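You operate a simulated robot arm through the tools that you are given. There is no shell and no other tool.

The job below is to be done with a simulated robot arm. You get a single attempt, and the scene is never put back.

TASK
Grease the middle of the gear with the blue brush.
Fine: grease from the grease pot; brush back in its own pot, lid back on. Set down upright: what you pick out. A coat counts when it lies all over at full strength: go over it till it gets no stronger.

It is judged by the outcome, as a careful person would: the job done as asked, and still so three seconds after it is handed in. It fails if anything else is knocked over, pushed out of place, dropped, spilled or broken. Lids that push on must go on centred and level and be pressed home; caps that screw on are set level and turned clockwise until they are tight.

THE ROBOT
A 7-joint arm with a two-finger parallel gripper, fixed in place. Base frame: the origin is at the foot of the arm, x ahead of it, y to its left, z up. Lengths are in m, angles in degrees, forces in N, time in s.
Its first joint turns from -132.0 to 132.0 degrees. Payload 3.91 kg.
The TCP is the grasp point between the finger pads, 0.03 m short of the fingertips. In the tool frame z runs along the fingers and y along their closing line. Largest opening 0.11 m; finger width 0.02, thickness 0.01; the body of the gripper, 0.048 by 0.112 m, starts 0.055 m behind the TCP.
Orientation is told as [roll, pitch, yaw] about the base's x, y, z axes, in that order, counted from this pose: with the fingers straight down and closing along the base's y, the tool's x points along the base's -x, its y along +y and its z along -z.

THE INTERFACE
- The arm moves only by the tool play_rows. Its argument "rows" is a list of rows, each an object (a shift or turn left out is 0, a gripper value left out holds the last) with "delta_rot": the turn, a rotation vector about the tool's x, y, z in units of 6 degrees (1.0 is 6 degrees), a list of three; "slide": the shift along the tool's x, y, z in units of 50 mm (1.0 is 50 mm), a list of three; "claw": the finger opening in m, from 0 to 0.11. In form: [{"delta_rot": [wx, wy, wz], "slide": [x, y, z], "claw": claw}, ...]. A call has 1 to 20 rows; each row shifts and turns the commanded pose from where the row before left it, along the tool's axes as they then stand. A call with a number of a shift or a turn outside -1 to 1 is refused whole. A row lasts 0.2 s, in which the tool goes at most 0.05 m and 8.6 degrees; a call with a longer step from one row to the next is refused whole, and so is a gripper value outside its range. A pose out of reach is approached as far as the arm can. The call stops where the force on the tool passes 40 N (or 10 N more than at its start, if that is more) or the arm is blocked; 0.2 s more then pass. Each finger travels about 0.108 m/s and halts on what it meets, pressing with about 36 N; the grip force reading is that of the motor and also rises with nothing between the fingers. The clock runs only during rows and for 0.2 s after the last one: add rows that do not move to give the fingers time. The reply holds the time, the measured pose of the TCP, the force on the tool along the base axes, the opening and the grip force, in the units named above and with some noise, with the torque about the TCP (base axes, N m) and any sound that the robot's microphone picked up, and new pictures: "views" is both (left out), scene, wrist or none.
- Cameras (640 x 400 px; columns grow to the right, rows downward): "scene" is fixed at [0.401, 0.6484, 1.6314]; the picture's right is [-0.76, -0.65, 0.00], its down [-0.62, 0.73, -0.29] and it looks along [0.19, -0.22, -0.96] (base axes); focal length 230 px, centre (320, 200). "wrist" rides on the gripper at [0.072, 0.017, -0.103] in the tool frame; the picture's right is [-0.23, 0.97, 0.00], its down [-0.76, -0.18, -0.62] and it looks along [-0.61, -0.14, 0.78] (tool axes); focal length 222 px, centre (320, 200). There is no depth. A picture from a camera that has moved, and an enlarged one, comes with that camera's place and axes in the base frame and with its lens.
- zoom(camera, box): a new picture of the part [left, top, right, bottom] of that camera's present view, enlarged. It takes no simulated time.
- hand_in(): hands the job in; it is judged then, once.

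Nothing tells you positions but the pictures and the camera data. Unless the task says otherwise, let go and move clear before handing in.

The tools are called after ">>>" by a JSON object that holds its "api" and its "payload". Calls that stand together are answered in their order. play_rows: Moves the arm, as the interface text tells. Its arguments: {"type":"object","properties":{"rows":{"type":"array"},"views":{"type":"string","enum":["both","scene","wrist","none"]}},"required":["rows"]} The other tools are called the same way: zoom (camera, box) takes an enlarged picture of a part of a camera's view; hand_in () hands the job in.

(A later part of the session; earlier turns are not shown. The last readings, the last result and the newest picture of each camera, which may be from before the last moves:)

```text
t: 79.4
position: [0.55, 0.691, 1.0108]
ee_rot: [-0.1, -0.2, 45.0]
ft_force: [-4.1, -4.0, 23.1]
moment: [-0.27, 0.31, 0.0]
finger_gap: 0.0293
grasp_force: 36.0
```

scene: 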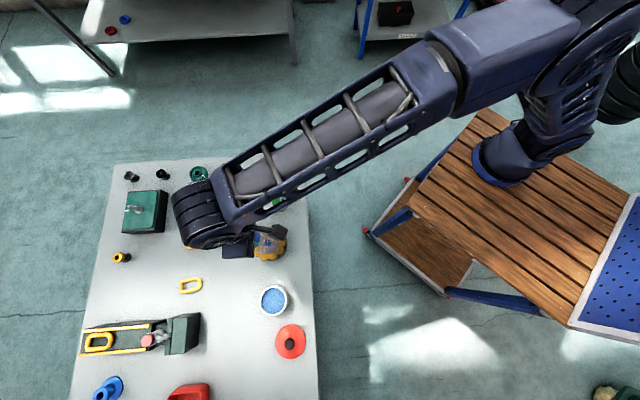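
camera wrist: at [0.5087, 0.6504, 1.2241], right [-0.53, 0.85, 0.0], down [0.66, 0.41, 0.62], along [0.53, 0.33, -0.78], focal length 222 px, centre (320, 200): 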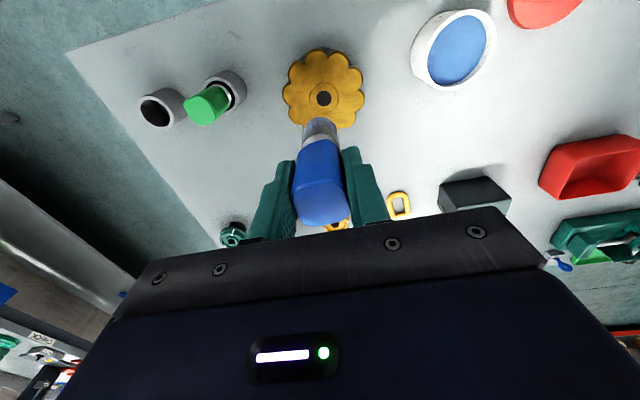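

>>> {"api": "play_rows", "payload": {"rows": [{"slide": [0.1, 0.2, -0.012]}, {"slide": [0, -0.2, 0]}, {"slide": [0, -0.2, 0]}, {"slide": [0, -0.2, 0]}, {"slide": [0, -0.2, 0]}, {"slide": [-0.2, 0, 0]}, {"slide": [-0.2, 0, 0]}, {"slide": [-0.2, 0, 0]}, {"slide": [-0.2, 0, 0]}, {"slide": [0, 0.2, 0]}, {"slide": [0, 0.2, 0]}, {"slide": [0, 0.2, 0]}, {"slide": [0, 0.2, 0]}, {"slide": [0.2, 0, 0]}, {"slide": [0.2, 0, 0]}, {"slide": [0.2, 0, 0]}], "views": "none"}}

>>> {"api": "zoom", "payload": {"camera": "wrist", "box": [250, 60, 390, 160]}}

```text
t: 82.8
position: [0.546, 0.7017, 1.0092]
ee_rot: [0.0, 0.0, 45.0]
ft_force: [1.1, 0.0, 8.0]
moment: [0.02, -0.1, 0.02]
finger_gap: 0.0291
grasp_force: 35.7
```

```text
4.00 times, centred on (320, 110) of wrist
camera zoom: at [0.4829, 0.6614, 1.1131], right [-0.53, 0.85, 0.0], down [0.66, 0.41, 0.62], along [0.53, 0.33, -0.78], focal length 888 px, centre (320, 560)
```

zoom: 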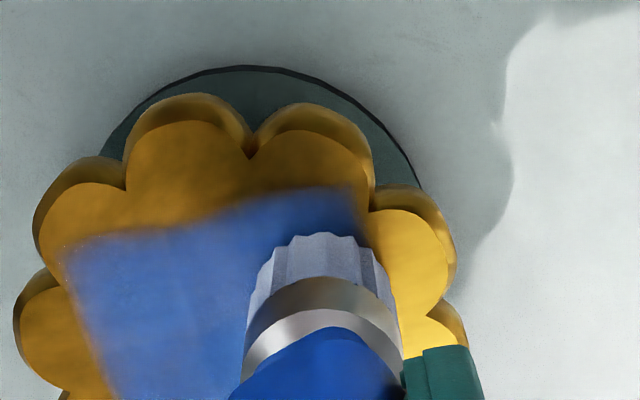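

>>> {"api": "play_rows", "payload": {"rows": [{"slide": [0, -0.2, 0]}, {"slide": [0, -0.2, 0]}, {"slide": [-0.2, 0, 0]}, {"slide": [0, 0, -0.4]}, {"slide": [0, 0, -0.8]}, {"slide": [0, 0, -0.8]}, {}, {}], "views": "wrist"}}

>>> {"api": "zoom", "payload": {"camera": "wrist", "box": [290, 55, 350, 125]}}

>>> {"api": "zoom", "payload": {"camera": "scene", "box": [240, 215, 300, 275]}}

```text
t: 84.6
position: [0.5664, 0.6948, 1.1097]
ee_rot: [0.0, 0.0, 45.0]
ft_force: [-0.3, 0.3, -1.4]
moment: [0.01, -0.02, -0.07]
finger_gap: 0.029
grasp_force: 35.3
camera wrist: at [0.5043, 0.6539, 1.2131], right [-0.53, 0.85, 0.0], down [0.66, 0.41, 0.62], along [0.53, 0.33, -0.78], focal length 222 px, centre (320, 200)
```

wrist: 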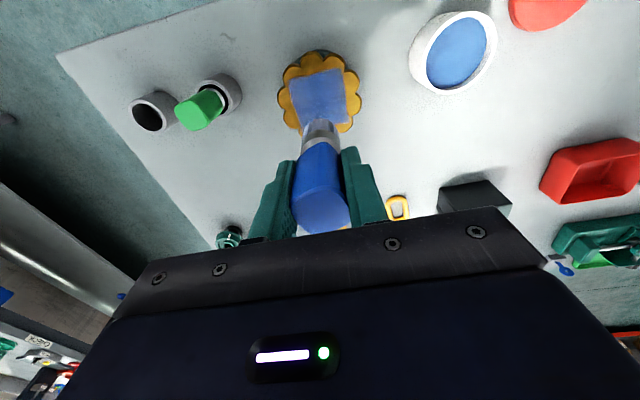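

```text
5.71 times, centred on (320, 90) of wrist
camera zoom: at [0.5043, 0.6539, 1.2131], right [-0.53, 0.85, 0.0], down [0.66, 0.41, 0.62], along [0.53, 0.33, -0.78], focal length 1269 px, centre (320, 829)
```

zoom: 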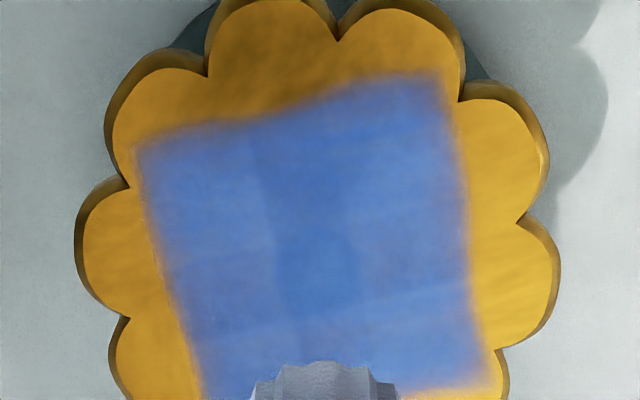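

```text
6.67 times, centred on (270, 245) of scene
camera zoom: at [0.401, 0.6484, 1.6314], right [-0.76, -0.65, 0.0], down [-0.62, 0.73, -0.29], along [0.19, -0.22, -0.96], focal length 1532 px, centre (653, -100)
```

zoom: 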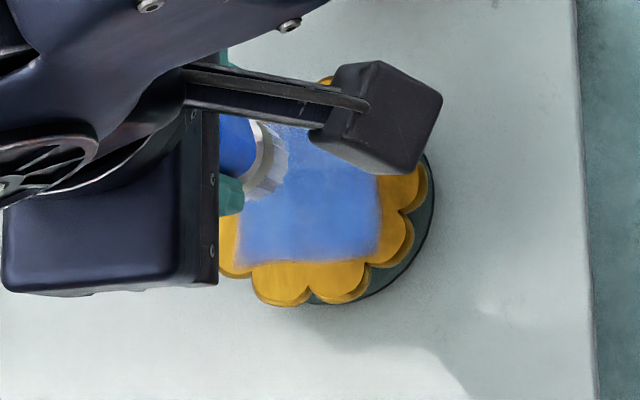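

The tone is nearly unchanged from the previous pass. I'll move the arm aside toward the brush pots so the scene camera can see the whole gear clearly for comparison.

>>> {"api": "play_rows", "payload": {"rows": [{"slide": [0.099, -0.7825, -0.03]}, {"slide": [0.099, -0.7825, -0.03]}, {"slide": [0.099, -0.7825, -0.03]}, {"slide": [0.099, -0.7825, -0.03]}, {"slide": [0.099, -0.7825, -0.03]}, {"slide": [0.099, -0.7825, -0.03]}, {}, {}]}}

>>> {"api": "zoom", "payload": {"camera": "scene", "box": [240, 220, 296, 264]}}

>>> {"api": "zoom", "payload": {"camera": "wrist", "box": [440, 0, 640, 160]}}

```text
t: 86.4
position: [0.7131, 0.5083, 1.1195]
ee_rot: [0.1, 0.0, 45.0]
ft_force: [-0.1, 0.4, -1.2]
moment: [-0.02, 0.0, 0.0]
finger_gap: 0.029
grasp_force: 36.1
camera wrist: at [0.6513, 0.4677, 1.223], right [-0.53, 0.85, 0.0], down [0.66, 0.41, 0.62], along [0.53, 0.33, -0.78], focal length 222 px, centre (320, 200)
```

scene: 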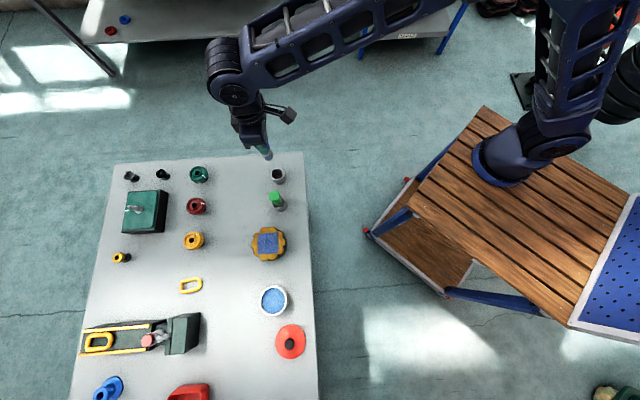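
wrist: 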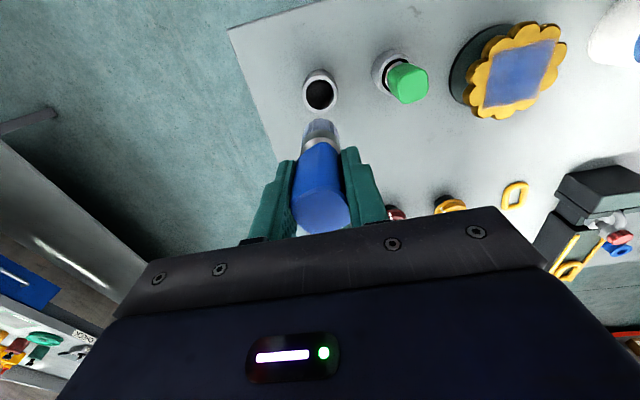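

```text
9.09 times, centred on (268, 242) of scene
camera zoom: at [0.401, 0.6484, 1.6314], right [-0.76, -0.65, 0.0], down [-0.62, 0.73, -0.29], along [0.19, -0.22, -0.96], focal length 2088 px, centre (793, -182)
```

zoom: 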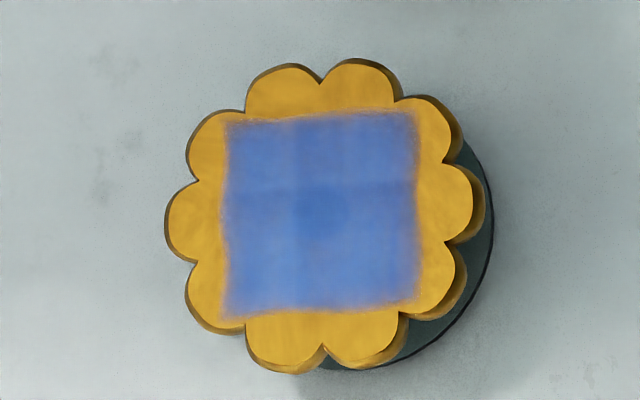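

```text
2.50 times, centred on (540, 80) of wrist
camera zoom: at [0.6513, 0.4677, 1.223], right [-0.53, 0.85, 0.0], down [0.66, 0.41, 0.62], along [0.53, 0.33, -0.78], focal length 555 px, centre (-230, 500)
```

zoom: 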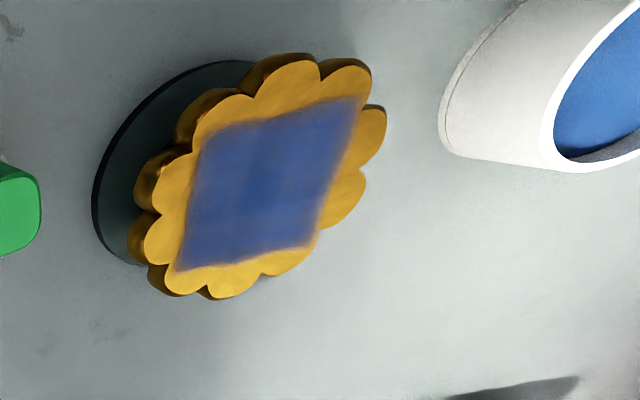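

The coat looks quite even over the whole patch. To confirm it gets no stronger, I'll reload once more and give it another full pass, then compare in the same view.

>>> {"api": "play_rows", "payload": {"rows": [{"slide": [-0.036, 0.8, 0]}, {"slide": [-0.036, 0.8, 0]}, {"slide": [-0.036, 0.8, 0]}, {"slide": [-0.036, 0.8, 0]}, {"slide": [-0.036, 0.8, 0]}, {"slide": [-0.036, 0.8, 0]}, {"slide": [-0.036, 0.8, 0]}, {"slide": [-0.036, 0.8, 0]}, {"slide": [-0.036, 0.8, 0]}, {"slide": [-0.036, 0.8, 0]}, {"slide": [0, 0, 0.5]}, {"slide": [0, 0, 0.6]}, {"slide": [0, 0, 0.6]}, {"slide": [0, 0, 0.5]}, {"slide": [0, 0, 0.2]}, {}, {}], "views": "none"}}

>>> {"api": "zoom", "payload": {"camera": "wrist", "box": [220, 30, 420, 215]}}

```text
t: 90.0
position: [0.4425, 0.8048, 0.9984]
ee_rot: [0.0, -0.1, 45.0]
ft_force: [-0.5, -0.2, -1.5]
moment: [0.0, -0.01, 0.02]
finger_gap: 0.0287
grasp_force: 36.0
```

```text
2.16 times, centred on (320, 122) of wrist
camera zoom: at [0.3793, 0.7634, 1.1022], right [-0.53, 0.85, 0.0], down [0.66, 0.41, 0.62], along [0.53, 0.33, -0.78], focal length 480 px, centre (320, 368)
```

zoom: 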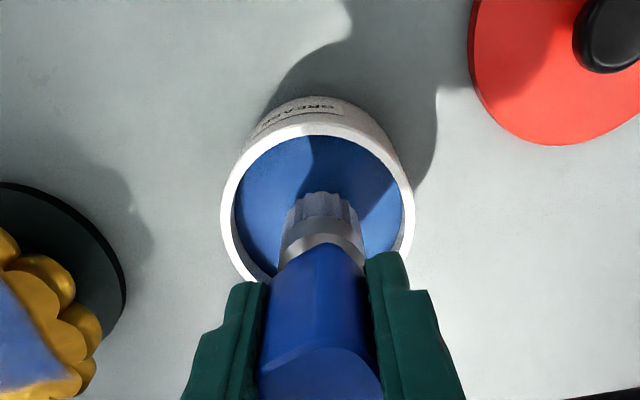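

>>> {"api": "play_rows", "payload": {"rows": [{"slide": [0, 0, 0.06]}, {"slide": [0, 0, 0.06]}, {"slide": [0, 0, 0.02]}, {}], "views": "none"}}

```text
t: 91.0
position: [0.4401, 0.8041, 0.9918]
ee_rot: [0.0, 0.0, 45.0]
ft_force: [0.9, 0.2, -0.7]
moment: [0.0, 0.01, -0.01]
finger_gap: 0.0289
grasp_force: 35.7
```

>>> {"api": "play_rows", "payload": {"rows": [{"slide": [0, 0, 0.02]}, {"slide": [0, 0, 0.02]}, {"slide": [0, 0, 0.01]}, {}], "views": "none"}}

```text
t: 92.0
position: [0.4422, 0.8028, 0.9891]
ee_rot: [0.0, 0.1, 44.9]
ft_force: [0.2, -0.5, 0.4]
moment: [-0.03, -0.06, -0.05]
finger_gap: 0.0292
grasp_force: 36.0
```

>>> {"api": "play_rows", "payload": {"rows": [{"slide": [0, 0, 0.02]}, {"slide": [0, 0, 0.01]}, {}], "views": "none"}}

```text
t: 92.8
position: [0.441, 0.8042, 0.9875]
ee_rot: [0.1, -0.1, 44.9]
ft_force: [-0.3, 0.8, 11.5]
moment: [0.14, -0.06, 0.0]
finger_gap: 0.0292
grasp_force: 35.9
```

>>> {"api": "play_rows", "payload": {"rows": [{"slide": [0.1, 0, 0]}, {"slide": [0, 0.1, 0]}, {"slide": [-0.1, 0, 0]}, {"slide": [-0.1, 0, 0]}, {"slide": [0, -0.1, 0]}, {"slide": [0, -0.1, 0]}, {"slide": [0.1, 0, 0]}, {"slide": [0, 0.1, 0]}, {"slide": [0, 0, -0.2]}, {"slide": [0, 0, -0.6]}, {"slide": [0, 0, -0.7]}, {"slide": [-0.0585, -0.826, 0]}, {"slide": [-0.0585, -0.826, 0]}, {"slide": [-0.0585, -0.826, 0]}, {"slide": [-0.0585, -0.827, 0]}, {}, {"slide": [0, 0, 0.5]}, {"slide": [0, 0, 0.4]}, {}, {}], "views": "none"}}

>>> {"api": "zoom", "payload": {"camera": "wrist", "box": [250, 60, 390, 160]}}

```text
t: 97.0
position: [0.5661, 0.6951, 1.0155]
ee_rot: [0.0, 0.0, 45.1]
ft_force: [0.1, -0.4, -0.5]
moment: [0.01, 0.02, 0.03]
finger_gap: 0.0291
grasp_force: 36.0
```

```text
4.00 times, centred on (320, 110) of wrist
camera zoom: at [0.5046, 0.6532, 1.1197], right [-0.53, 0.85, 0.0], down [0.66, 0.41, 0.62], along [0.53, 0.33, -0.78], focal length 888 px, centre (320, 560)
```

zoom: 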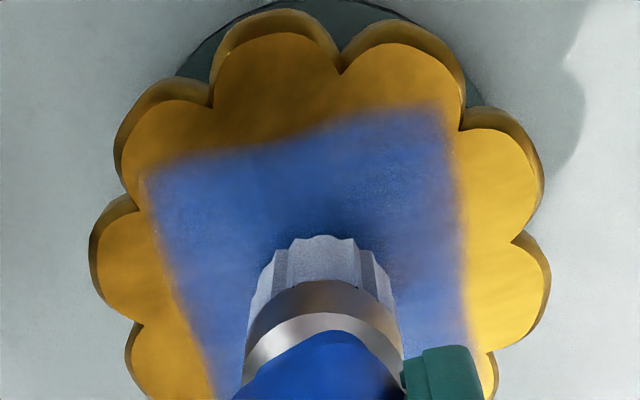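

>>> {"api": "play_rows", "payload": {"rows": [{"slide": [0, 0, 0.06]}, {"slide": [0, 0, 0.04]}, {"slide": [0, 0, 0.02]}, {}], "views": "none"}}

```text
t: 98.0
position: [0.5668, 0.6947, 1.01]
ee_rot: [0.0, -0.1, 45.1]
ft_force: [-0.8, 0.5, -0.9]
moment: [0.04, 0.0, 0.01]
finger_gap: 0.0292
grasp_force: 36.3
```

>>> {"api": "play_rows", "payload": {"rows": [{"slide": [0, 0, 0.02]}, {"slide": [0, 0, 0.015]}, {}], "views": "none"}}

```text
t: 98.8
position: [0.5668, 0.6944, 1.0095]
ee_rot: [0.0, 0.0, 45.0]
ft_force: [-0.6, 0.1, 0.0]
moment: [0.03, 0.03, 0.0]
finger_gap: 0.0294
grasp_force: 36.0
```

>>> {"api": "play_rows", "payload": {"rows": [{"slide": [0, 0, 0.015]}, {"slide": [0, 0, 0.01]}, {}], "views": "none"}}

```text
t: 99.6
position: [0.5679, 0.6952, 1.009]
ee_rot: [0.0, 0.0, 45.0]
ft_force: [1.5, 0.0, 9.6]
moment: [0.02, -0.2, 0.0]
finger_gap: 0.0293
grasp_force: 36.1
```

Contact at about 10 N. Running a full raster out to ±22 mm.

>>> {"api": "play_rows", "payload": {"rows": [{"slide": [-0.22, -0.22, 0]}, {"slide": [-0.22, -0.22, 0]}, {"slide": [0, 0.22, 0]}, {"slide": [0, 0.22, 0]}, {"slide": [0, 0.22, 0]}, {"slide": [0, 0.22, 0]}, {"slide": [0.22, 0, 0]}, {"slide": [0, -0.22, 0]}, {"slide": [0, -0.22, 0]}, {"slide": [0, -0.22, 0]}, {"slide": [0, -0.22, 0]}, {"slide": [0.22, 0, 0]}, {"slide": [0, 0.22, 0]}, {"slide": [0, 0.22, 0]}, {"slide": [0, 0.22, 0]}, {"slide": [0, 0.22, 0]}], "views": "none"}}

```text
t: 103.0
position: [0.5515, 0.7101, 1.0092]
ee_rot: [0.0, -0.1, 45.0]
ft_force: [3.1, -3.5, 18.0]
moment: [-0.16, -0.37, 0.0]
finger_gap: 0.0293
grasp_force: 35.5
```

>>> {"api": "play_rows", "payload": {"rows": [{"slide": [0.22, 0, 0]}, {"slide": [0, -0.22, 0]}, {"slide": [0, -0.22, 0]}, {"slide": [0, -0.22, 0]}, {"slide": [0, -0.22, 0]}, {"slide": [0.22, 0, 0]}, {"slide": [0, 0.22, 0]}, {"slide": [0, 0.22, 0]}, {"slide": [0, 0.22, 0]}, {"slide": [0, 0.22, 0]}, {"slide": [-0.22, 0, 0]}, {"slide": [-0.22, 0, 0]}, {"slide": [-0.22, 0, 0]}, {"slide": [-0.22, 0, 0]}, {"slide": [0, -0.22, 0]}, {"slide": [0.22, 0, 0]}, {"slide": [0.22, 0, 0]}, {"slide": [0.22, 0, 0]}, {"slide": [0.22, 0, 0]}], "views": "none"}}

```text
t: 107.0
position: [0.5437, 0.6866, 1.0078]
ee_rot: [-0.1, 0.1, 45.1]
ft_force: [3.5, 2.8, 17.1]
moment: [0.34, -0.41, 0.01]
finger_gap: 0.0293
grasp_force: 36.0
```

>>> {"api": "play_rows", "payload": {"rows": [{"slide": [0, -0.22, 0]}, {"slide": [-0.22, 0, 0]}, {"slide": [-0.22, 0, 0]}, {"slide": [-0.22, 0, 0]}, {"slide": [-0.22, 0, 0]}, {"slide": [0, -0.22, 0]}, {"slide": [0.22, 0, 0]}, {"slide": [0.22, 0, 0]}, {"slide": [0.22, 0, 0]}, {"slide": [0.22, 0, 0]}, {"slide": [0, -0.22, 0]}, {"slide": [-0.22, 0, 0]}, {"slide": [-0.22, 0, 0]}, {"slide": [-0.22, 0, 0]}, {"slide": [-0.22, 0, 0]}, {"slide": [0.22, 0.22, 0]}, {"slide": [0.22, 0.22, 0]}, {"slide": [0, 0, -0.4]}, {"slide": [0, 0, -0.8]}, {"slide": [0, 0, -0.8]}], "views": "none"}}

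>>> {"api": "play_rows", "payload": {"rows": [{"slide": [0, 0, -0.2]}, {"slide": [0.099, -0.7825, 0]}, {"slide": [0.099, -0.7825, 0]}, {"slide": [0.099, -0.7825, 0]}, {"slide": [0.099, -0.7825, 0]}, {"slide": [0.099, -0.7825, 0]}, {"slide": [0.099, -0.7825, 0]}, {}, {}]}}

>>> {"api": "zoom", "payload": {"camera": "scene", "box": [240, 220, 296, 264]}}

>>> {"api": "zoom", "payload": {"camera": "wrist", "box": [260, 50, 380, 215]}}

```text
t: 111.2
position: [0.5667, 0.6959, 1.1063]
ee_rot: [0.1, 0.0, 45.0]
ft_force: [0.9, -0.6, -0.8]
moment: [0.02, 0.0, -0.01]
finger_gap: 0.029
grasp_force: 36.4
```

```text
t: 113.2
position: [0.7129, 0.5079, 1.1195]
ee_rot: [0.1, 0.0, 45.0]
ft_force: [0.5, 0.0, -0.7]
moment: [-0.01, 0.02, 0.0]
finger_gap: 0.0289
grasp_force: 35.7
camera wrist: at [0.6503, 0.4666, 1.2226], right [-0.53, 0.85, 0.0], down [0.66, 0.41, 0.62], along [0.53, 0.33, -0.78], focal length 222 px, centre (320, 200)
```

scene: 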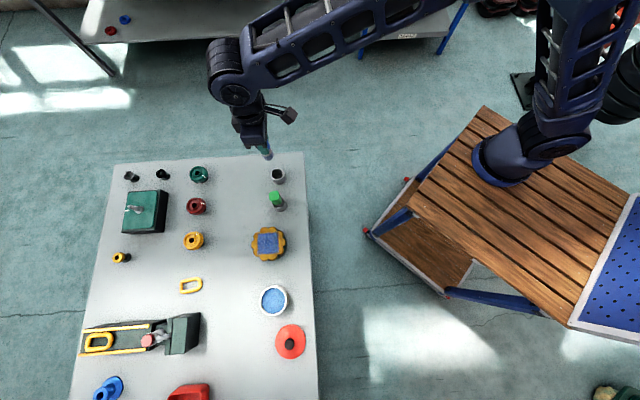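
wrist: 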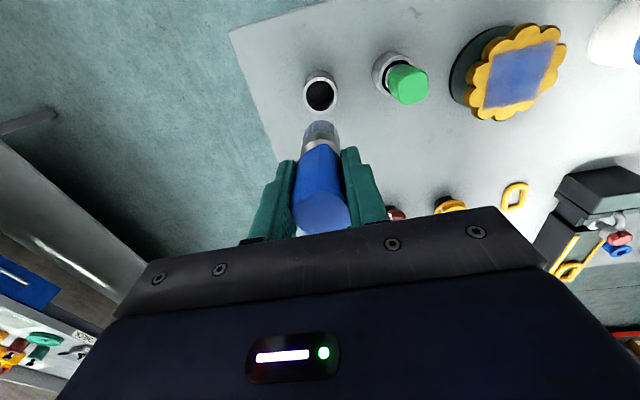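

```text
9.09 times, centred on (268, 242) of scene
camera zoom: at [0.401, 0.6484, 1.6314], right [-0.76, -0.65, 0.0], down [-0.62, 0.73, -0.29], along [0.19, -0.22, -0.96], focal length 2088 px, centre (793, -182)
```

zoom: 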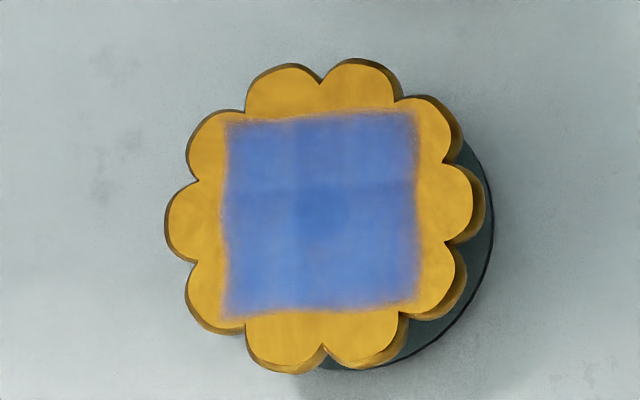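

```text
2.42 times, centred on (320, 132) of wrist
camera zoom: at [0.6503, 0.4666, 1.2226], right [-0.53, 0.85, 0.0], down [0.66, 0.41, 0.62], along [0.53, 0.33, -0.78], focal length 538 px, centre (320, 364)
```

zoom: 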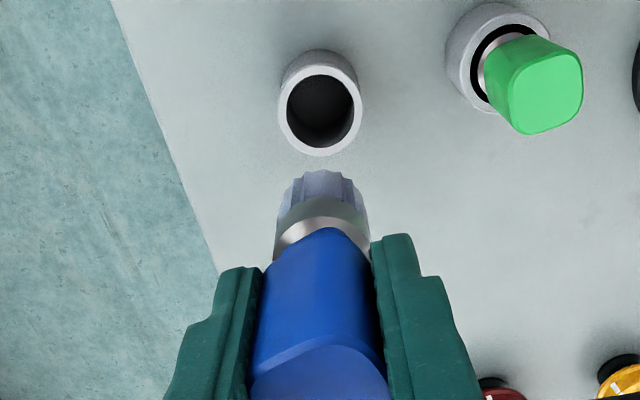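

The coat looks identical to the previous view, so it is at full strength. Now I'll return the brush to its own pot; first a close look at the brush tip and the pot opening.

>>> {"api": "zoom", "payload": {"camera": "wrist", "box": [290, 60, 350, 130]}}

>>> {"api": "zoom", "payload": {"camera": "wrist", "box": [280, 110, 360, 240]}}

>>> {"api": "zoom", "payload": {"camera": "scene", "box": [240, 130, 300, 215]}}

```text
5.71 times, centred on (320, 95) of wrist
camera zoom: at [0.6503, 0.4666, 1.2226], right [-0.53, 0.85, 0.0], down [0.66, 0.41, 0.62], along [0.53, 0.33, -0.78], focal length 1269 px, centre (320, 800)
```

zoom: 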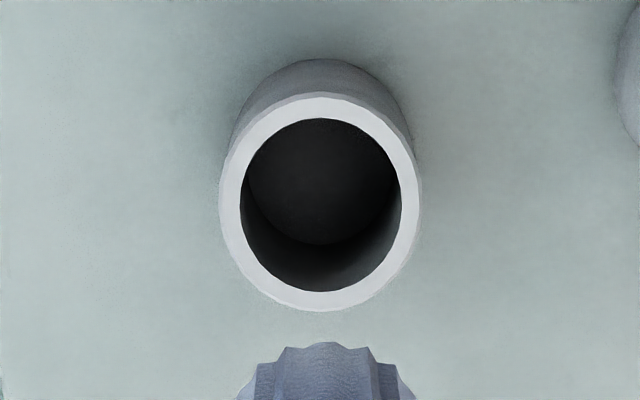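

```text
3.08 times, centred on (320, 175) of wrist
camera zoom: at [0.6503, 0.4666, 1.2226], right [-0.53, 0.85, 0.0], down [0.66, 0.41, 0.62], along [0.53, 0.33, -0.78], focal length 684 px, centre (320, 277)
```

zoom: 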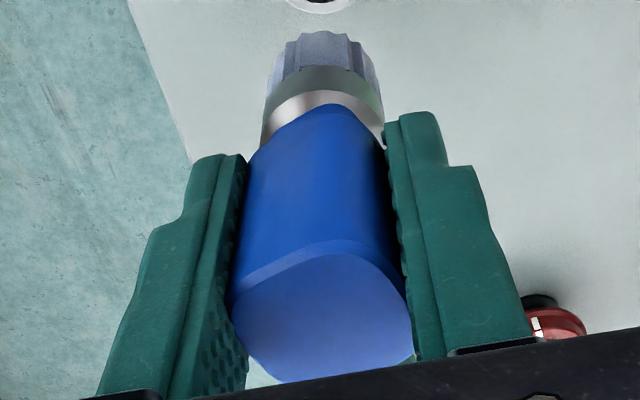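

```text
4.71 times, centred on (270, 172) of scene
camera zoom: at [0.401, 0.6484, 1.6314], right [-0.76, -0.65, 0.0], down [-0.62, 0.73, -0.29], along [0.19, -0.22, -0.96], focal length 1081 px, centre (555, 329)
```

zoom: 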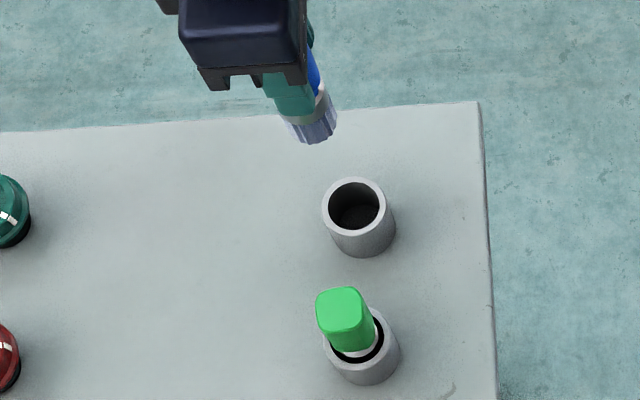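

The pot opening is about 36 mm inside, the bristles about 30 mm, so I need to be centred within ~3 mm. I'll lower to just above the rim and compare tip and hole.

>>> {"api": "play_rows", "payload": {"rows": [{"slide": [-0.03, 0, 0.5]}, {"slide": [0, 0, 0.6]}, {"slide": [0, 0, 0.6]}, {"slide": [0, 0, 0.5]}, {"slide": [0, 0, 0.2]}, {}, {}], "views": "scene"}}

>>> {"api": "zoom", "payload": {"camera": "wrist", "box": [280, 80, 360, 180]}}

>>> {"api": "zoom", "payload": {"camera": "scene", "box": [255, 150, 300, 200]}}

```text
t: 114.8
position: [0.7132, 0.5084, 0.9994]
ee_rot: [0.1, 0.0, 45.0]
ft_force: [-0.7, 0.1, -0.7]
moment: [-0.01, 0.0, 0.03]
finger_gap: 0.029
grasp_force: 36.2
```

scene: 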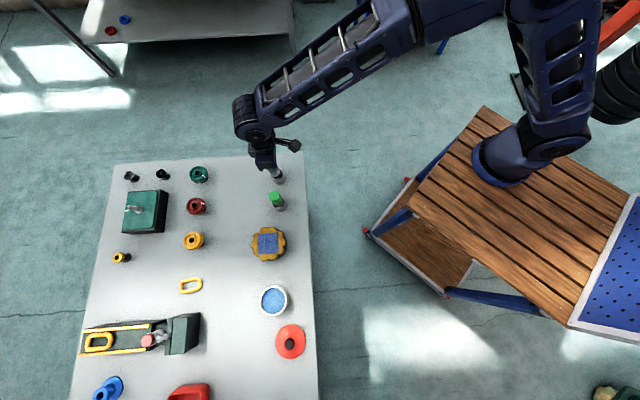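

```text
4.00 times, centred on (320, 130) of wrist
camera zoom: at [0.6509, 0.4678, 1.103], right [-0.53, 0.85, 0.0], down [0.66, 0.41, 0.62], along [0.53, 0.33, -0.78], focal length 888 px, centre (320, 480)
```

zoom: 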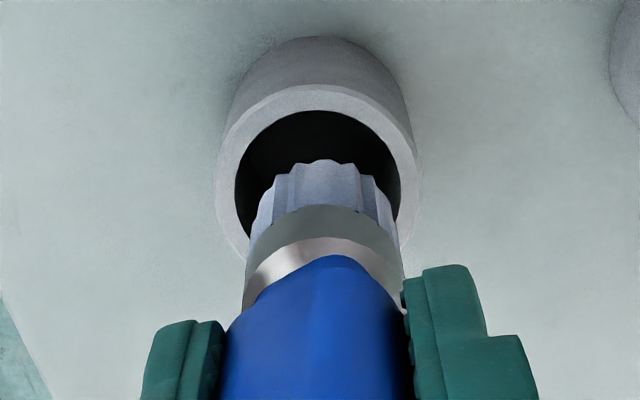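

```text
8.00 times, centred on (278, 175) of scene
camera zoom: at [0.401, 0.6484, 1.6314], right [-0.76, -0.65, 0.0], down [-0.62, 0.73, -0.29], along [0.19, -0.22, -0.96], focal length 1838 px, centre (660, 400)
```

zoom: 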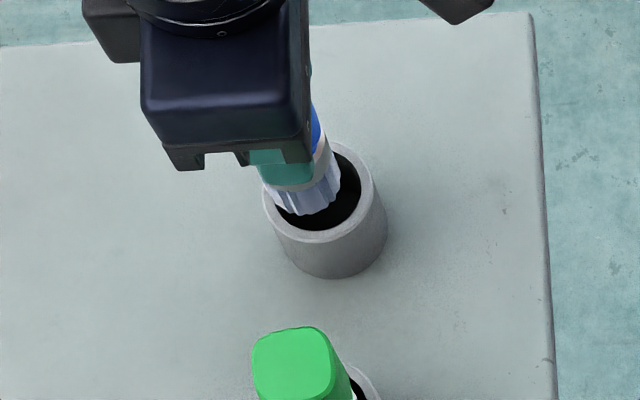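

>>> {"api": "zoom", "payload": {"camera": "scene", "box": [266, 160, 292, 190]}}

>>> {"api": "zoom", "payload": {"camera": "wrist", "box": [290, 90, 350, 150]}}

```text
13.33 times, centred on (279, 175) of scene
camera zoom: at [0.401, 0.6484, 1.6314], right [-0.76, -0.65, 0.0], down [-0.62, 0.73, -0.29], along [0.19, -0.22, -0.96], focal length 3063 px, centre (867, 533)
```

zoom: 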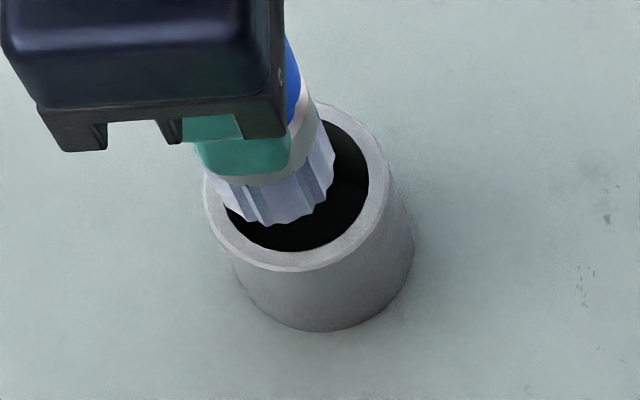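

```text
6.67 times, centred on (320, 120) of wrist
camera zoom: at [0.6509, 0.4678, 1.103], right [-0.53, 0.85, 0.0], down [0.66, 0.41, 0.62], along [0.53, 0.33, -0.78], focal length 1481 px, centre (320, 733)
```

zoom: 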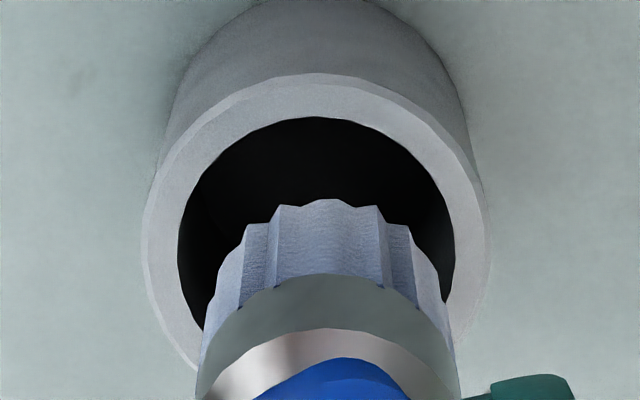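

The tip sits about 3 mm too far outward and 1 mm to one side relative to the hole (slight lean in the grip). I'll correct and lower into the pot slowly, watching for lateral force.

>>> {"api": "play_rows", "payload": {"rows": [{"slide": [0.06, -0.02, 0]}, {"slide": [0, 0, 0.1]}, {"slide": [0, 0, 0.1]}, {"slide": [0, 0, 0.1]}, {}], "views": "none"}}

>>> {"api": "zoom", "payload": {"camera": "scene", "box": [266, 160, 292, 190]}}

>>> {"api": "zoom", "payload": {"camera": "wrist", "box": [290, 90, 350, 150]}}

```text
t: 116.0
position: [0.7127, 0.5082, 0.9837]
ee_rot: [0.0, 0.0, 44.9]
ft_force: [0.0, 0.0, 0.1]
moment: [0.04, 0.01, -0.01]
finger_gap: 0.0292
grasp_force: 35.7
```

```text
13.33 times, centred on (279, 175) of scene
camera zoom: at [0.401, 0.6484, 1.6314], right [-0.76, -0.65, 0.0], down [-0.62, 0.73, -0.29], along [0.19, -0.22, -0.96], focal length 3063 px, centre (867, 533)
```

zoom: 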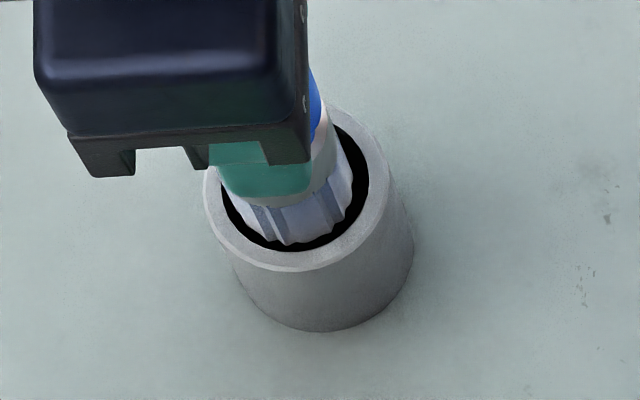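

```text
6.67 times, centred on (320, 120) of wrist
camera zoom: at [0.65, 0.4656, 1.0873], right [-0.53, 0.85, 0.0], down [0.66, 0.41, 0.62], along [0.53, 0.33, -0.78], focal length 1481 px, centre (320, 733)
```

zoom: 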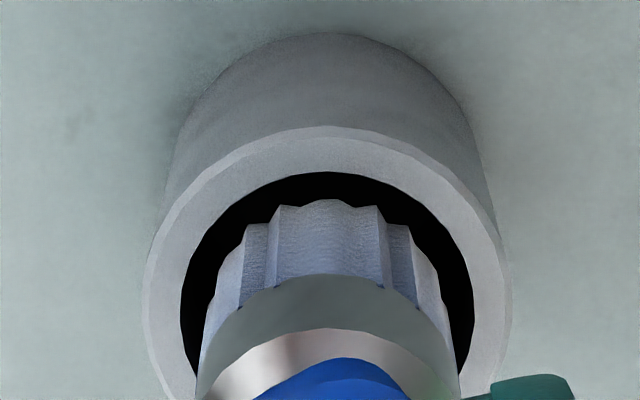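

Well centred now with the tip inside the rim. Continuing down in small steps.

>>> {"api": "play_rows", "payload": {"rows": [{"slide": [0, 0, 0.1]}, {"slide": [0, 0, 0.1]}, {"slide": [0, 0, 0.1]}, {"slide": [0, 0, 0.06]}, {}], "views": "none"}}

>>> {"api": "zoom", "payload": {"camera": "wrist", "box": [280, 80, 360, 180]}}

```text
t: 117.2
position: [0.7124, 0.5071, 0.9647]
ee_rot: [0.1, 0.0, 45.0]
ft_force: [0.7, 0.0, -0.6]
moment: [0.03, 0.01, -0.03]
finger_gap: 0.0291
grasp_force: 36.1
```

```text
4.00 times, centred on (320, 130) of wrist
camera zoom: at [0.6497, 0.4655, 1.0685], right [-0.53, 0.85, 0.0], down [0.66, 0.41, 0.62], along [0.53, 0.33, -0.78], focal length 888 px, centre (320, 480)
```

zoom: 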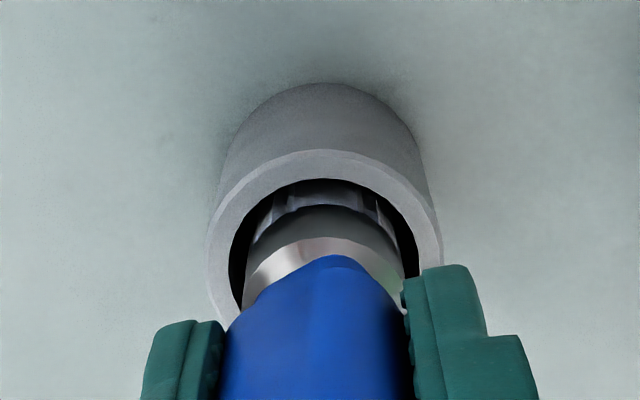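

>>> {"api": "play_rows", "payload": {"rows": [{"slide": [0, 0, 0.06]}, {"slide": [0, 0, 0.06]}, {"slide": [0, 0, 0.04]}, {}], "views": "none"}}

>>> {"api": "zoom", "payload": {"camera": "wrist", "box": [280, 80, 360, 180]}}

```text
t: 118.2
position: [0.7113, 0.5074, 0.958]
ee_rot: [0.0, 0.1, 45.0]
ft_force: [1.0, -0.1, -0.1]
moment: [-0.03, 0.02, 0.05]
finger_gap: 0.0291
grasp_force: 36.4
```

```text
4.00 times, centred on (320, 130) of wrist
camera zoom: at [0.6492, 0.4654, 1.0611], right [-0.53, 0.85, 0.0], down [0.66, 0.41, 0.62], along [0.53, 0.33, -0.78], focal length 888 px, centre (320, 480)
```

zoom: 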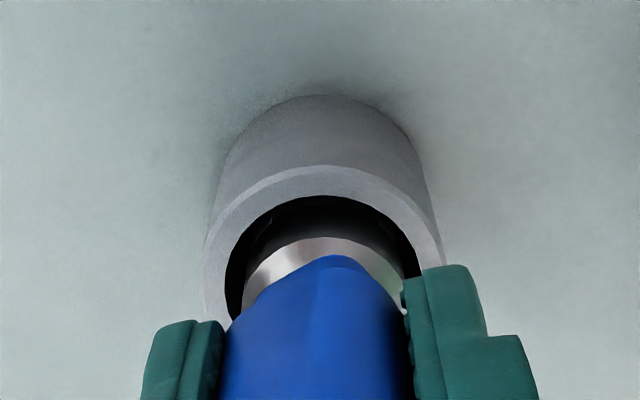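

>>> {"api": "play_rows", "payload": {"rows": [{"slide": [0, 0, 0.04]}, {"slide": [0, 0, 0.04]}, {}], "views": "none"}}

```text
t: 119.0
position: [0.7111, 0.5063, 0.9528]
ee_rot: [0.0, 0.0, 45.0]
ft_force: [1.0, 0.3, -0.4]
moment: [0.01, 0.02, 0.02]
finger_gap: 0.0291
grasp_force: 36.1
```

>>> {"api": "play_rows", "payload": {"rows": [{"slide": [0, 0, 0.03]}, {"slide": [0, 0, 0.03]}, {}], "views": "none"}}

>>> {"api": "zoom", "payload": {"camera": "wrist", "box": [280, 80, 360, 180]}}

```text
t: 119.8
position: [0.7115, 0.5054, 0.9518]
ee_rot: [0.0, -0.1, 45.0]
ft_force: [-1.7, -0.4, 5.7]
moment: [-0.06, 0.16, -0.02]
finger_gap: 0.0291
grasp_force: 36.1
```

```text
4.00 times, centred on (320, 130) of wrist
camera zoom: at [0.6492, 0.4649, 1.0548], right [-0.53, 0.85, 0.0], down [0.66, 0.41, 0.62], along [0.53, 0.33, -0.78], focal length 888 px, centre (320, 480)
```

zoom: 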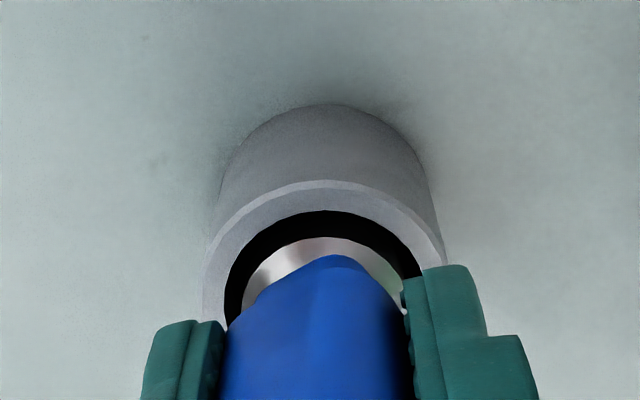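

The bristles rest on the pot floor (about 6 N, 7 mm lower than at pick-up, matching the slip). I'll open the fingers and check the brush stands.

>>> {"api": "play_rows", "payload": {"rows": [{"claw": 0.034}, {"claw": 0.042}, {"claw": 0.055}, {"claw": 0.065}, {}, {}], "views": "wrist"}}

>>> {"api": "zoom", "payload": {"camera": "wrist", "box": [260, 80, 380, 220]}}

```text
t: 121.2
position: [0.7115, 0.5059, 0.95]
ee_rot: [0.0, 0.0, 45.1]
ft_force: [-0.6, -0.4, 0.2]
moment: [0.02, -0.01, 0.02]
finger_gap: 0.065
grasp_force: 0.1
camera wrist: at [0.6493, 0.4649, 1.0543], right [-0.53, 0.85, 0.0], down [0.66, 0.41, 0.62], along [0.53, 0.33, -0.78], focal length 222 px, centre (320, 200)
```

wrist: 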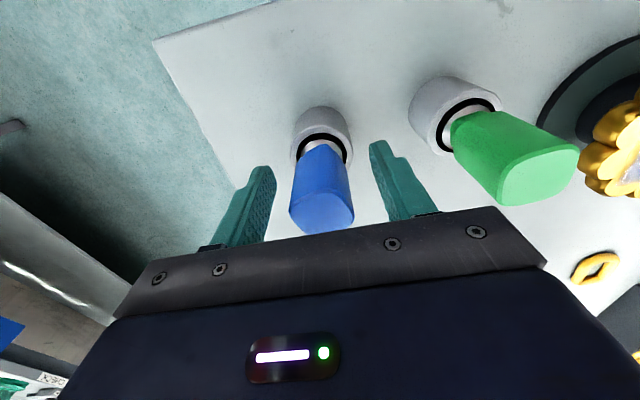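

```text
2.86 times, centred on (320, 150) of wrist
camera zoom: at [0.6493, 0.4649, 1.0543], right [-0.53, 0.85, 0.0], down [0.66, 0.41, 0.62], along [0.53, 0.33, -0.78], focal length 635 px, centre (320, 343)
```

zoom: 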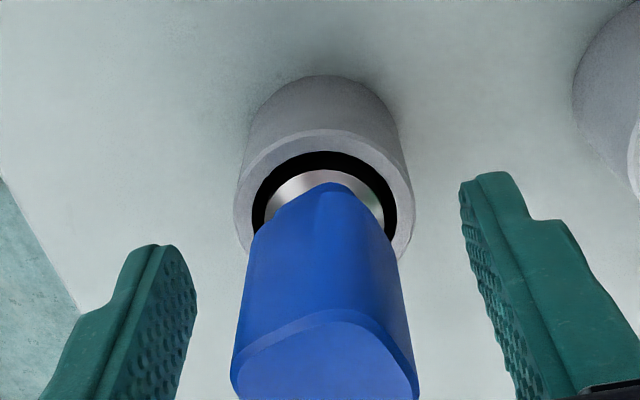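

The brush stands in its pot. I'll rise straight up and check both views.

>>> {"api": "play_rows", "payload": {"rows": [{"slide": [0, 0, -0.2]}, {"slide": [0, 0, -0.5]}, {"slide": [0, 0, -0.8]}, {"slide": [0, 0, -0.8]}, {"slide": [0, 0, -0.8]}, {}, {}]}}

>>> {"api": "zoom", "payload": {"camera": "scene", "box": [255, 150, 305, 215]}}

>>> {"api": "zoom", "payload": {"camera": "wrist", "box": [270, 40, 470, 160]}}

```text
t: 122.8
position: [0.7128, 0.5071, 1.1073]
ee_rot: [0.0, 0.1, 45.1]
ft_force: [-0.4, -0.1, 0.0]
moment: [-0.02, 0.01, 0.02]
finger_gap: 0.0649
grasp_force: 0.0
camera wrist: at [0.6501, 0.4659, 1.2101], right [-0.53, 0.85, 0.0], down [0.66, 0.41, 0.62], along [0.53, 0.33, -0.78], focal length 222 px, centre (320, 200)
```

scene: 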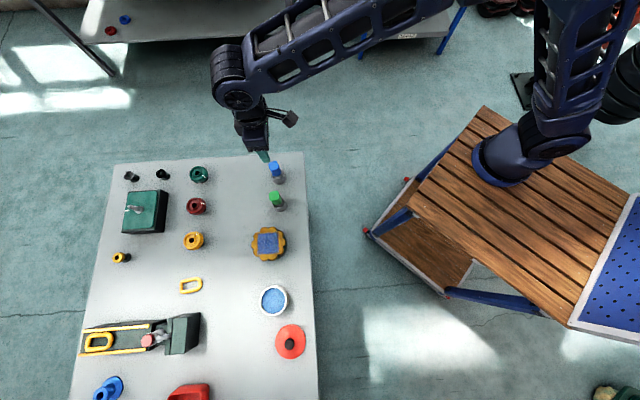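
wrist: 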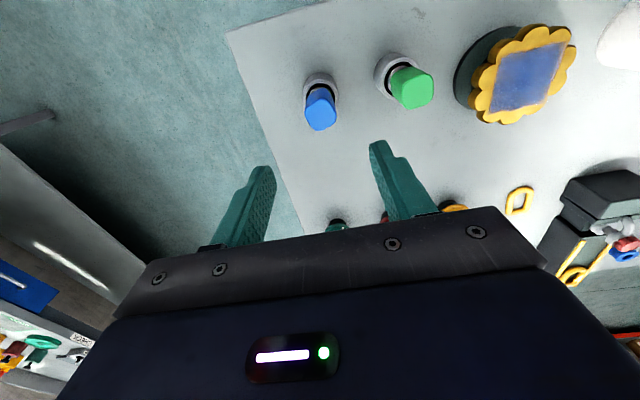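

```text
6.15 times, centred on (280, 182) of scene
camera zoom: at [0.401, 0.6484, 1.6314], right [-0.76, -0.65, 0.0], down [-0.62, 0.73, -0.29], along [0.19, -0.22, -0.96], focal length 1414 px, centre (566, 308)
```

zoom: 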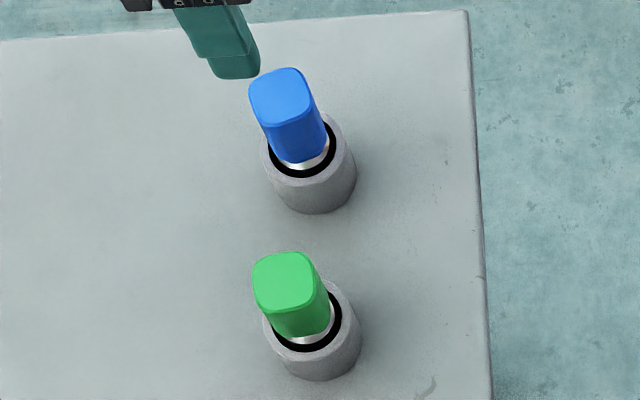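

```text
3.20 times, centred on (370, 100) of wrist
camera zoom: at [0.6501, 0.4659, 1.2101], right [-0.53, 0.85, 0.0], down [0.66, 0.41, 0.62], along [0.53, 0.33, -0.78], focal length 711 px, centre (160, 520)
```

zoom: 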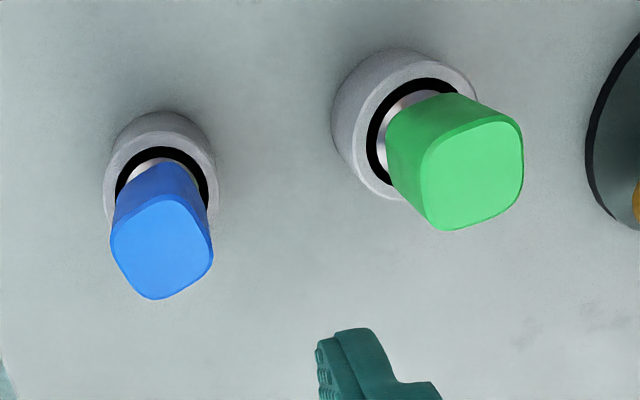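

Both brushes stand upright in their pots. Next I'll travel back to the lid, turning to yaw 90° as before.

>>> {"api": "play_rows", "payload": {"rows": [{"slide": [0.0324, 0.7943, 0]}, {"slide": [0.0324, 0.7943, 0]}, {"slide": [0.0324, 0.7943, 0]}, {"slide": [0.0324, 0.7943, 0]}, {"slide": [0.0324, 0.7943, 0]}, {"slide": [0.0324, 0.7943, 0]}, {"slide": [0.0324, 0.7943, 0]}, {"slide": [0.0324, 0.7943, 0]}, {"slide": [0.0324, 0.7943, 0]}, {"slide": [0.0324, 0.7943, 0]}, {"slide": [0.0324, 0.7943, 0]}, {"slide": [0.0324, 0.7943, 0]}, {"slide": [0.0324, 0.7943, 0]}, {}], "views": "none"}}

>>> {"api": "play_rows", "payload": {"rows": [{"delta_rot": [0, 0, -0.9375]}, {"delta_rot": [0, 0, -0.9375]}, {"delta_rot": [0, 0, -0.9375]}, {"delta_rot": [0, 0, -0.9375]}, {"delta_rot": [0, 0, -0.9375]}, {"delta_rot": [0, 0, -0.9375]}, {"delta_rot": [0, 0, -0.9375]}, {"delta_rot": [0, 0, -0.9375]}, {"slide": [0, 0, 0.7]}, {"slide": [0, 0, 0.7]}, {}, {}]}}

>>> {"api": "zoom", "payload": {"camera": "wrist", "box": [120, 0, 440, 210]}}

```text
t: 125.8
position: [0.3344, 0.8542, 1.1058]
ee_rot: [0.1, 0.1, 45.0]
ft_force: [0.1, -0.1, -0.1]
moment: [-0.01, 0.02, 0.0]
finger_gap: 0.0649
grasp_force: 0.0
```

```text
t: 128.4
position: [0.33, 0.8561, 1.0362]
ee_rot: [0.0, 0.0, 90.0]
ft_force: [0.5, -0.7, 0.2]
moment: [0.01, -0.02, -0.01]
finger_gap: 0.065
grasp_force: 0.1
camera wrist: at [0.3145, 0.7825, 1.1403], right [-0.97, 0.23, 0.0], down [0.18, 0.76, 0.62], along [0.14, 0.61, -0.78], focal length 222 px, centre (320, 200)
```

scene: 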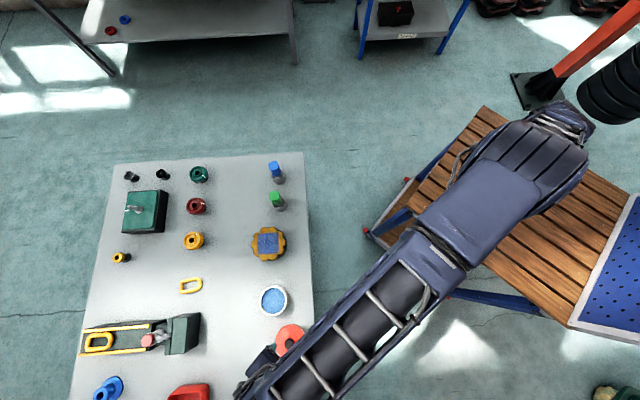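
wrist: 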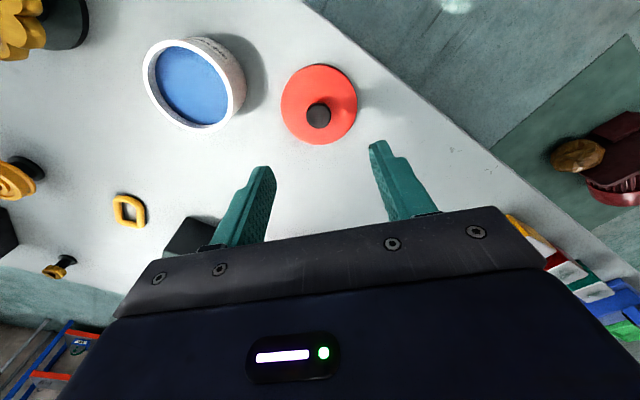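

```text
1.90 times, centred on (280, 105) of wrist
camera zoom: at [0.3145, 0.7825, 1.1403], right [-0.97, 0.23, 0.0], down [0.18, 0.76, 0.62], along [0.14, 0.61, -0.78], focal length 423 px, centre (396, 381)
```

zoom: 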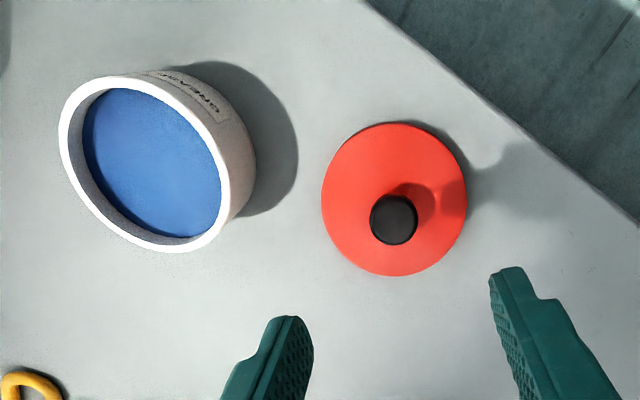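

>>> {"api": "zoom", "payload": {"camera": "wrist", "box": [275, 60, 365, 150]}}

```text
4.44 times, centred on (320, 105) of wrist
camera zoom: at [0.3145, 0.7825, 1.1403], right [-0.97, 0.23, 0.0], down [0.18, 0.76, 0.62], along [0.14, 0.61, -0.78], focal length 987 px, centre (320, 622)
```

zoom: 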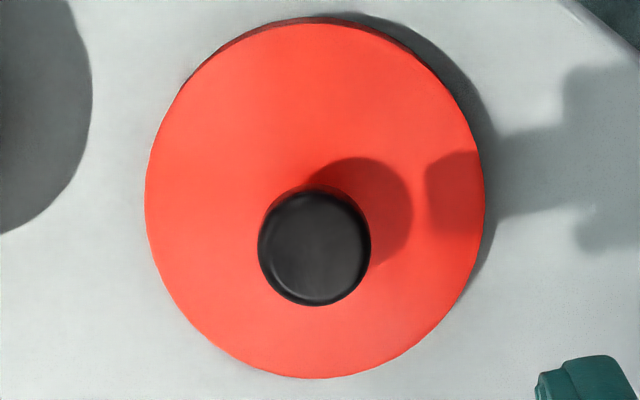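

>>> {"api": "play_rows", "payload": {"rows": [{"slide": [0, 0, 0.5]}, {"slide": [0, 0, 0.5]}, {"slide": [0, 0, 0.5]}, {"slide": [0, 0, 0.4]}, {}, {}, {}], "views": "none"}}

>>> {"api": "zoom", "payload": {"camera": "wrist", "box": [240, 80, 400, 205]}}

```text
t: 130.0
position: [0.3324, 0.8577, 0.9416]
ee_rot: [-0.1, -0.1, 90.0]
ft_force: [-0.4, 1.3, -0.3]
moment: [-0.02, 0.02, -0.01]
finger_gap: 0.0649
grasp_force: 0.0
```

```text
3.20 times, centred on (320, 142) of wrist
camera zoom: at [0.316, 0.7834, 1.0444], right [-0.97, 0.23, 0.0], down [0.18, 0.76, 0.62], along [0.14, 0.61, -0.78], focal length 711 px, centre (320, 384)
```

zoom: 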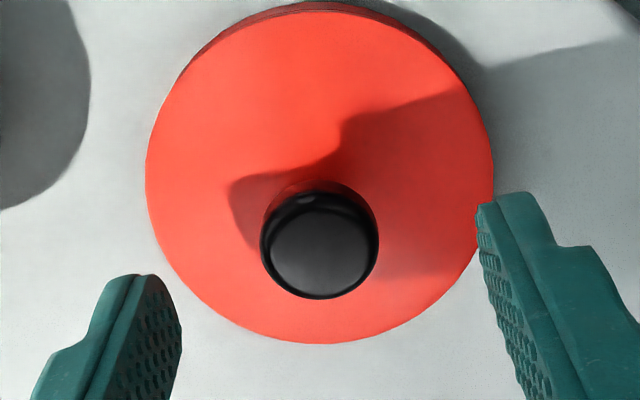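

The knob is centred between the fingers. I'll lower to the same grip height as before and close.

>>> {"api": "play_rows", "payload": {"rows": [{"slide": [0, 0, 0.25]}, {"slide": [0, 0, 0.25]}, {"slide": [0, 0, 0.12]}, {}, {"claw": 0.045}, {"claw": 0.03}, {"claw": 0.015}, {}, {}], "views": "none"}}

>>> {"api": "zoom", "payload": {"camera": "wrist", "box": [220, 60, 420, 220]}}

```text
t: 132.0
position: [0.3316, 0.8567, 0.9091]
ee_rot: [0.0, 0.0, 90.0]
ft_force: [0.3, 0.3, -0.5]
moment: [0.04, 0.05, -0.01]
finger_gap: 0.0264
grasp_force: 36.1
```

```text
2.50 times, centred on (320, 140) of wrist
camera zoom: at [0.3157, 0.7827, 1.0132], right [-0.97, 0.23, 0.0], down [0.18, 0.76, 0.62], along [0.14, 0.61, -0.78], focal length 555 px, centre (320, 350)
```

zoom: 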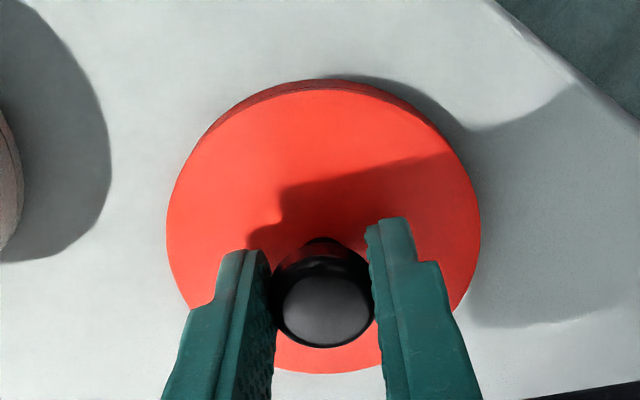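

The grip matches the first one exactly. I'll lift the lid and carry it over the pot, staying just above it to check alignment.

>>> {"api": "play_rows", "payload": {"rows": [{"slide": [0, 0, -0.3]}, {"slide": [0, 0, -0.6]}, {"slide": [0, 0, -0.8]}, {"slide": [0.2775, -0.5645, 0]}, {"slide": [0.2775, -0.5645, 0]}, {"slide": [0.2775, -0.5645, 0]}, {"slide": [0.2775, -0.5645, 0]}, {}, {}], "views": "scene"}}

>>> {"api": "zoom", "payload": {"camera": "wrist", "box": [220, 30, 420, 220]}}

```text
t: 134.0
position: [0.4447, 0.7997, 0.9948]
ee_rot: [0.1, 0.0, 90.0]
ft_force: [0.0, -0.3, -1.2]
moment: [0.01, -0.01, 0.01]
finger_gap: 0.0262
grasp_force: 36.3
```

scene: 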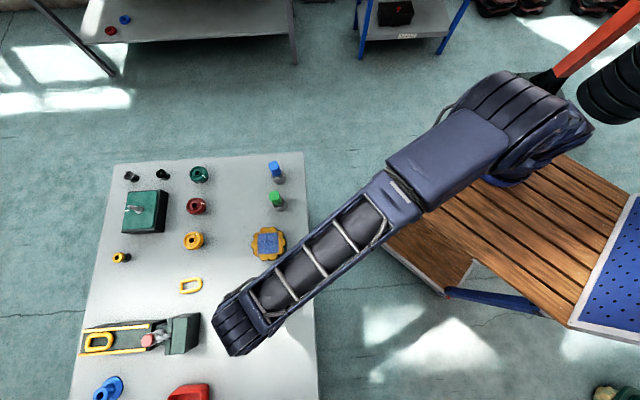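

```text
2.11 times, centred on (320, 125) of wrist
camera zoom: at [0.4278, 0.7253, 1.0985], right [-0.97, 0.23, 0.0], down [0.18, 0.76, 0.62], along [0.14, 0.61, -0.78], focal length 468 px, centre (320, 358)
```

zoom: 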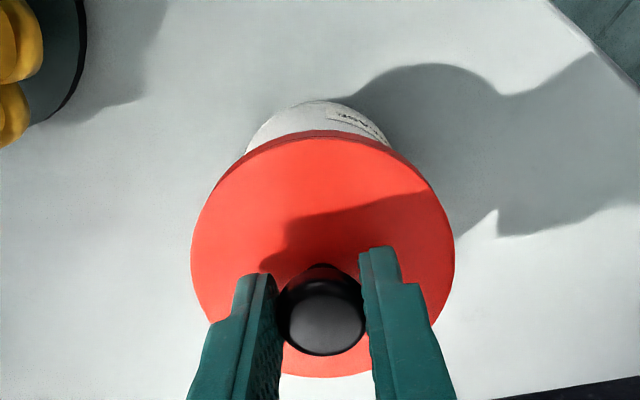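

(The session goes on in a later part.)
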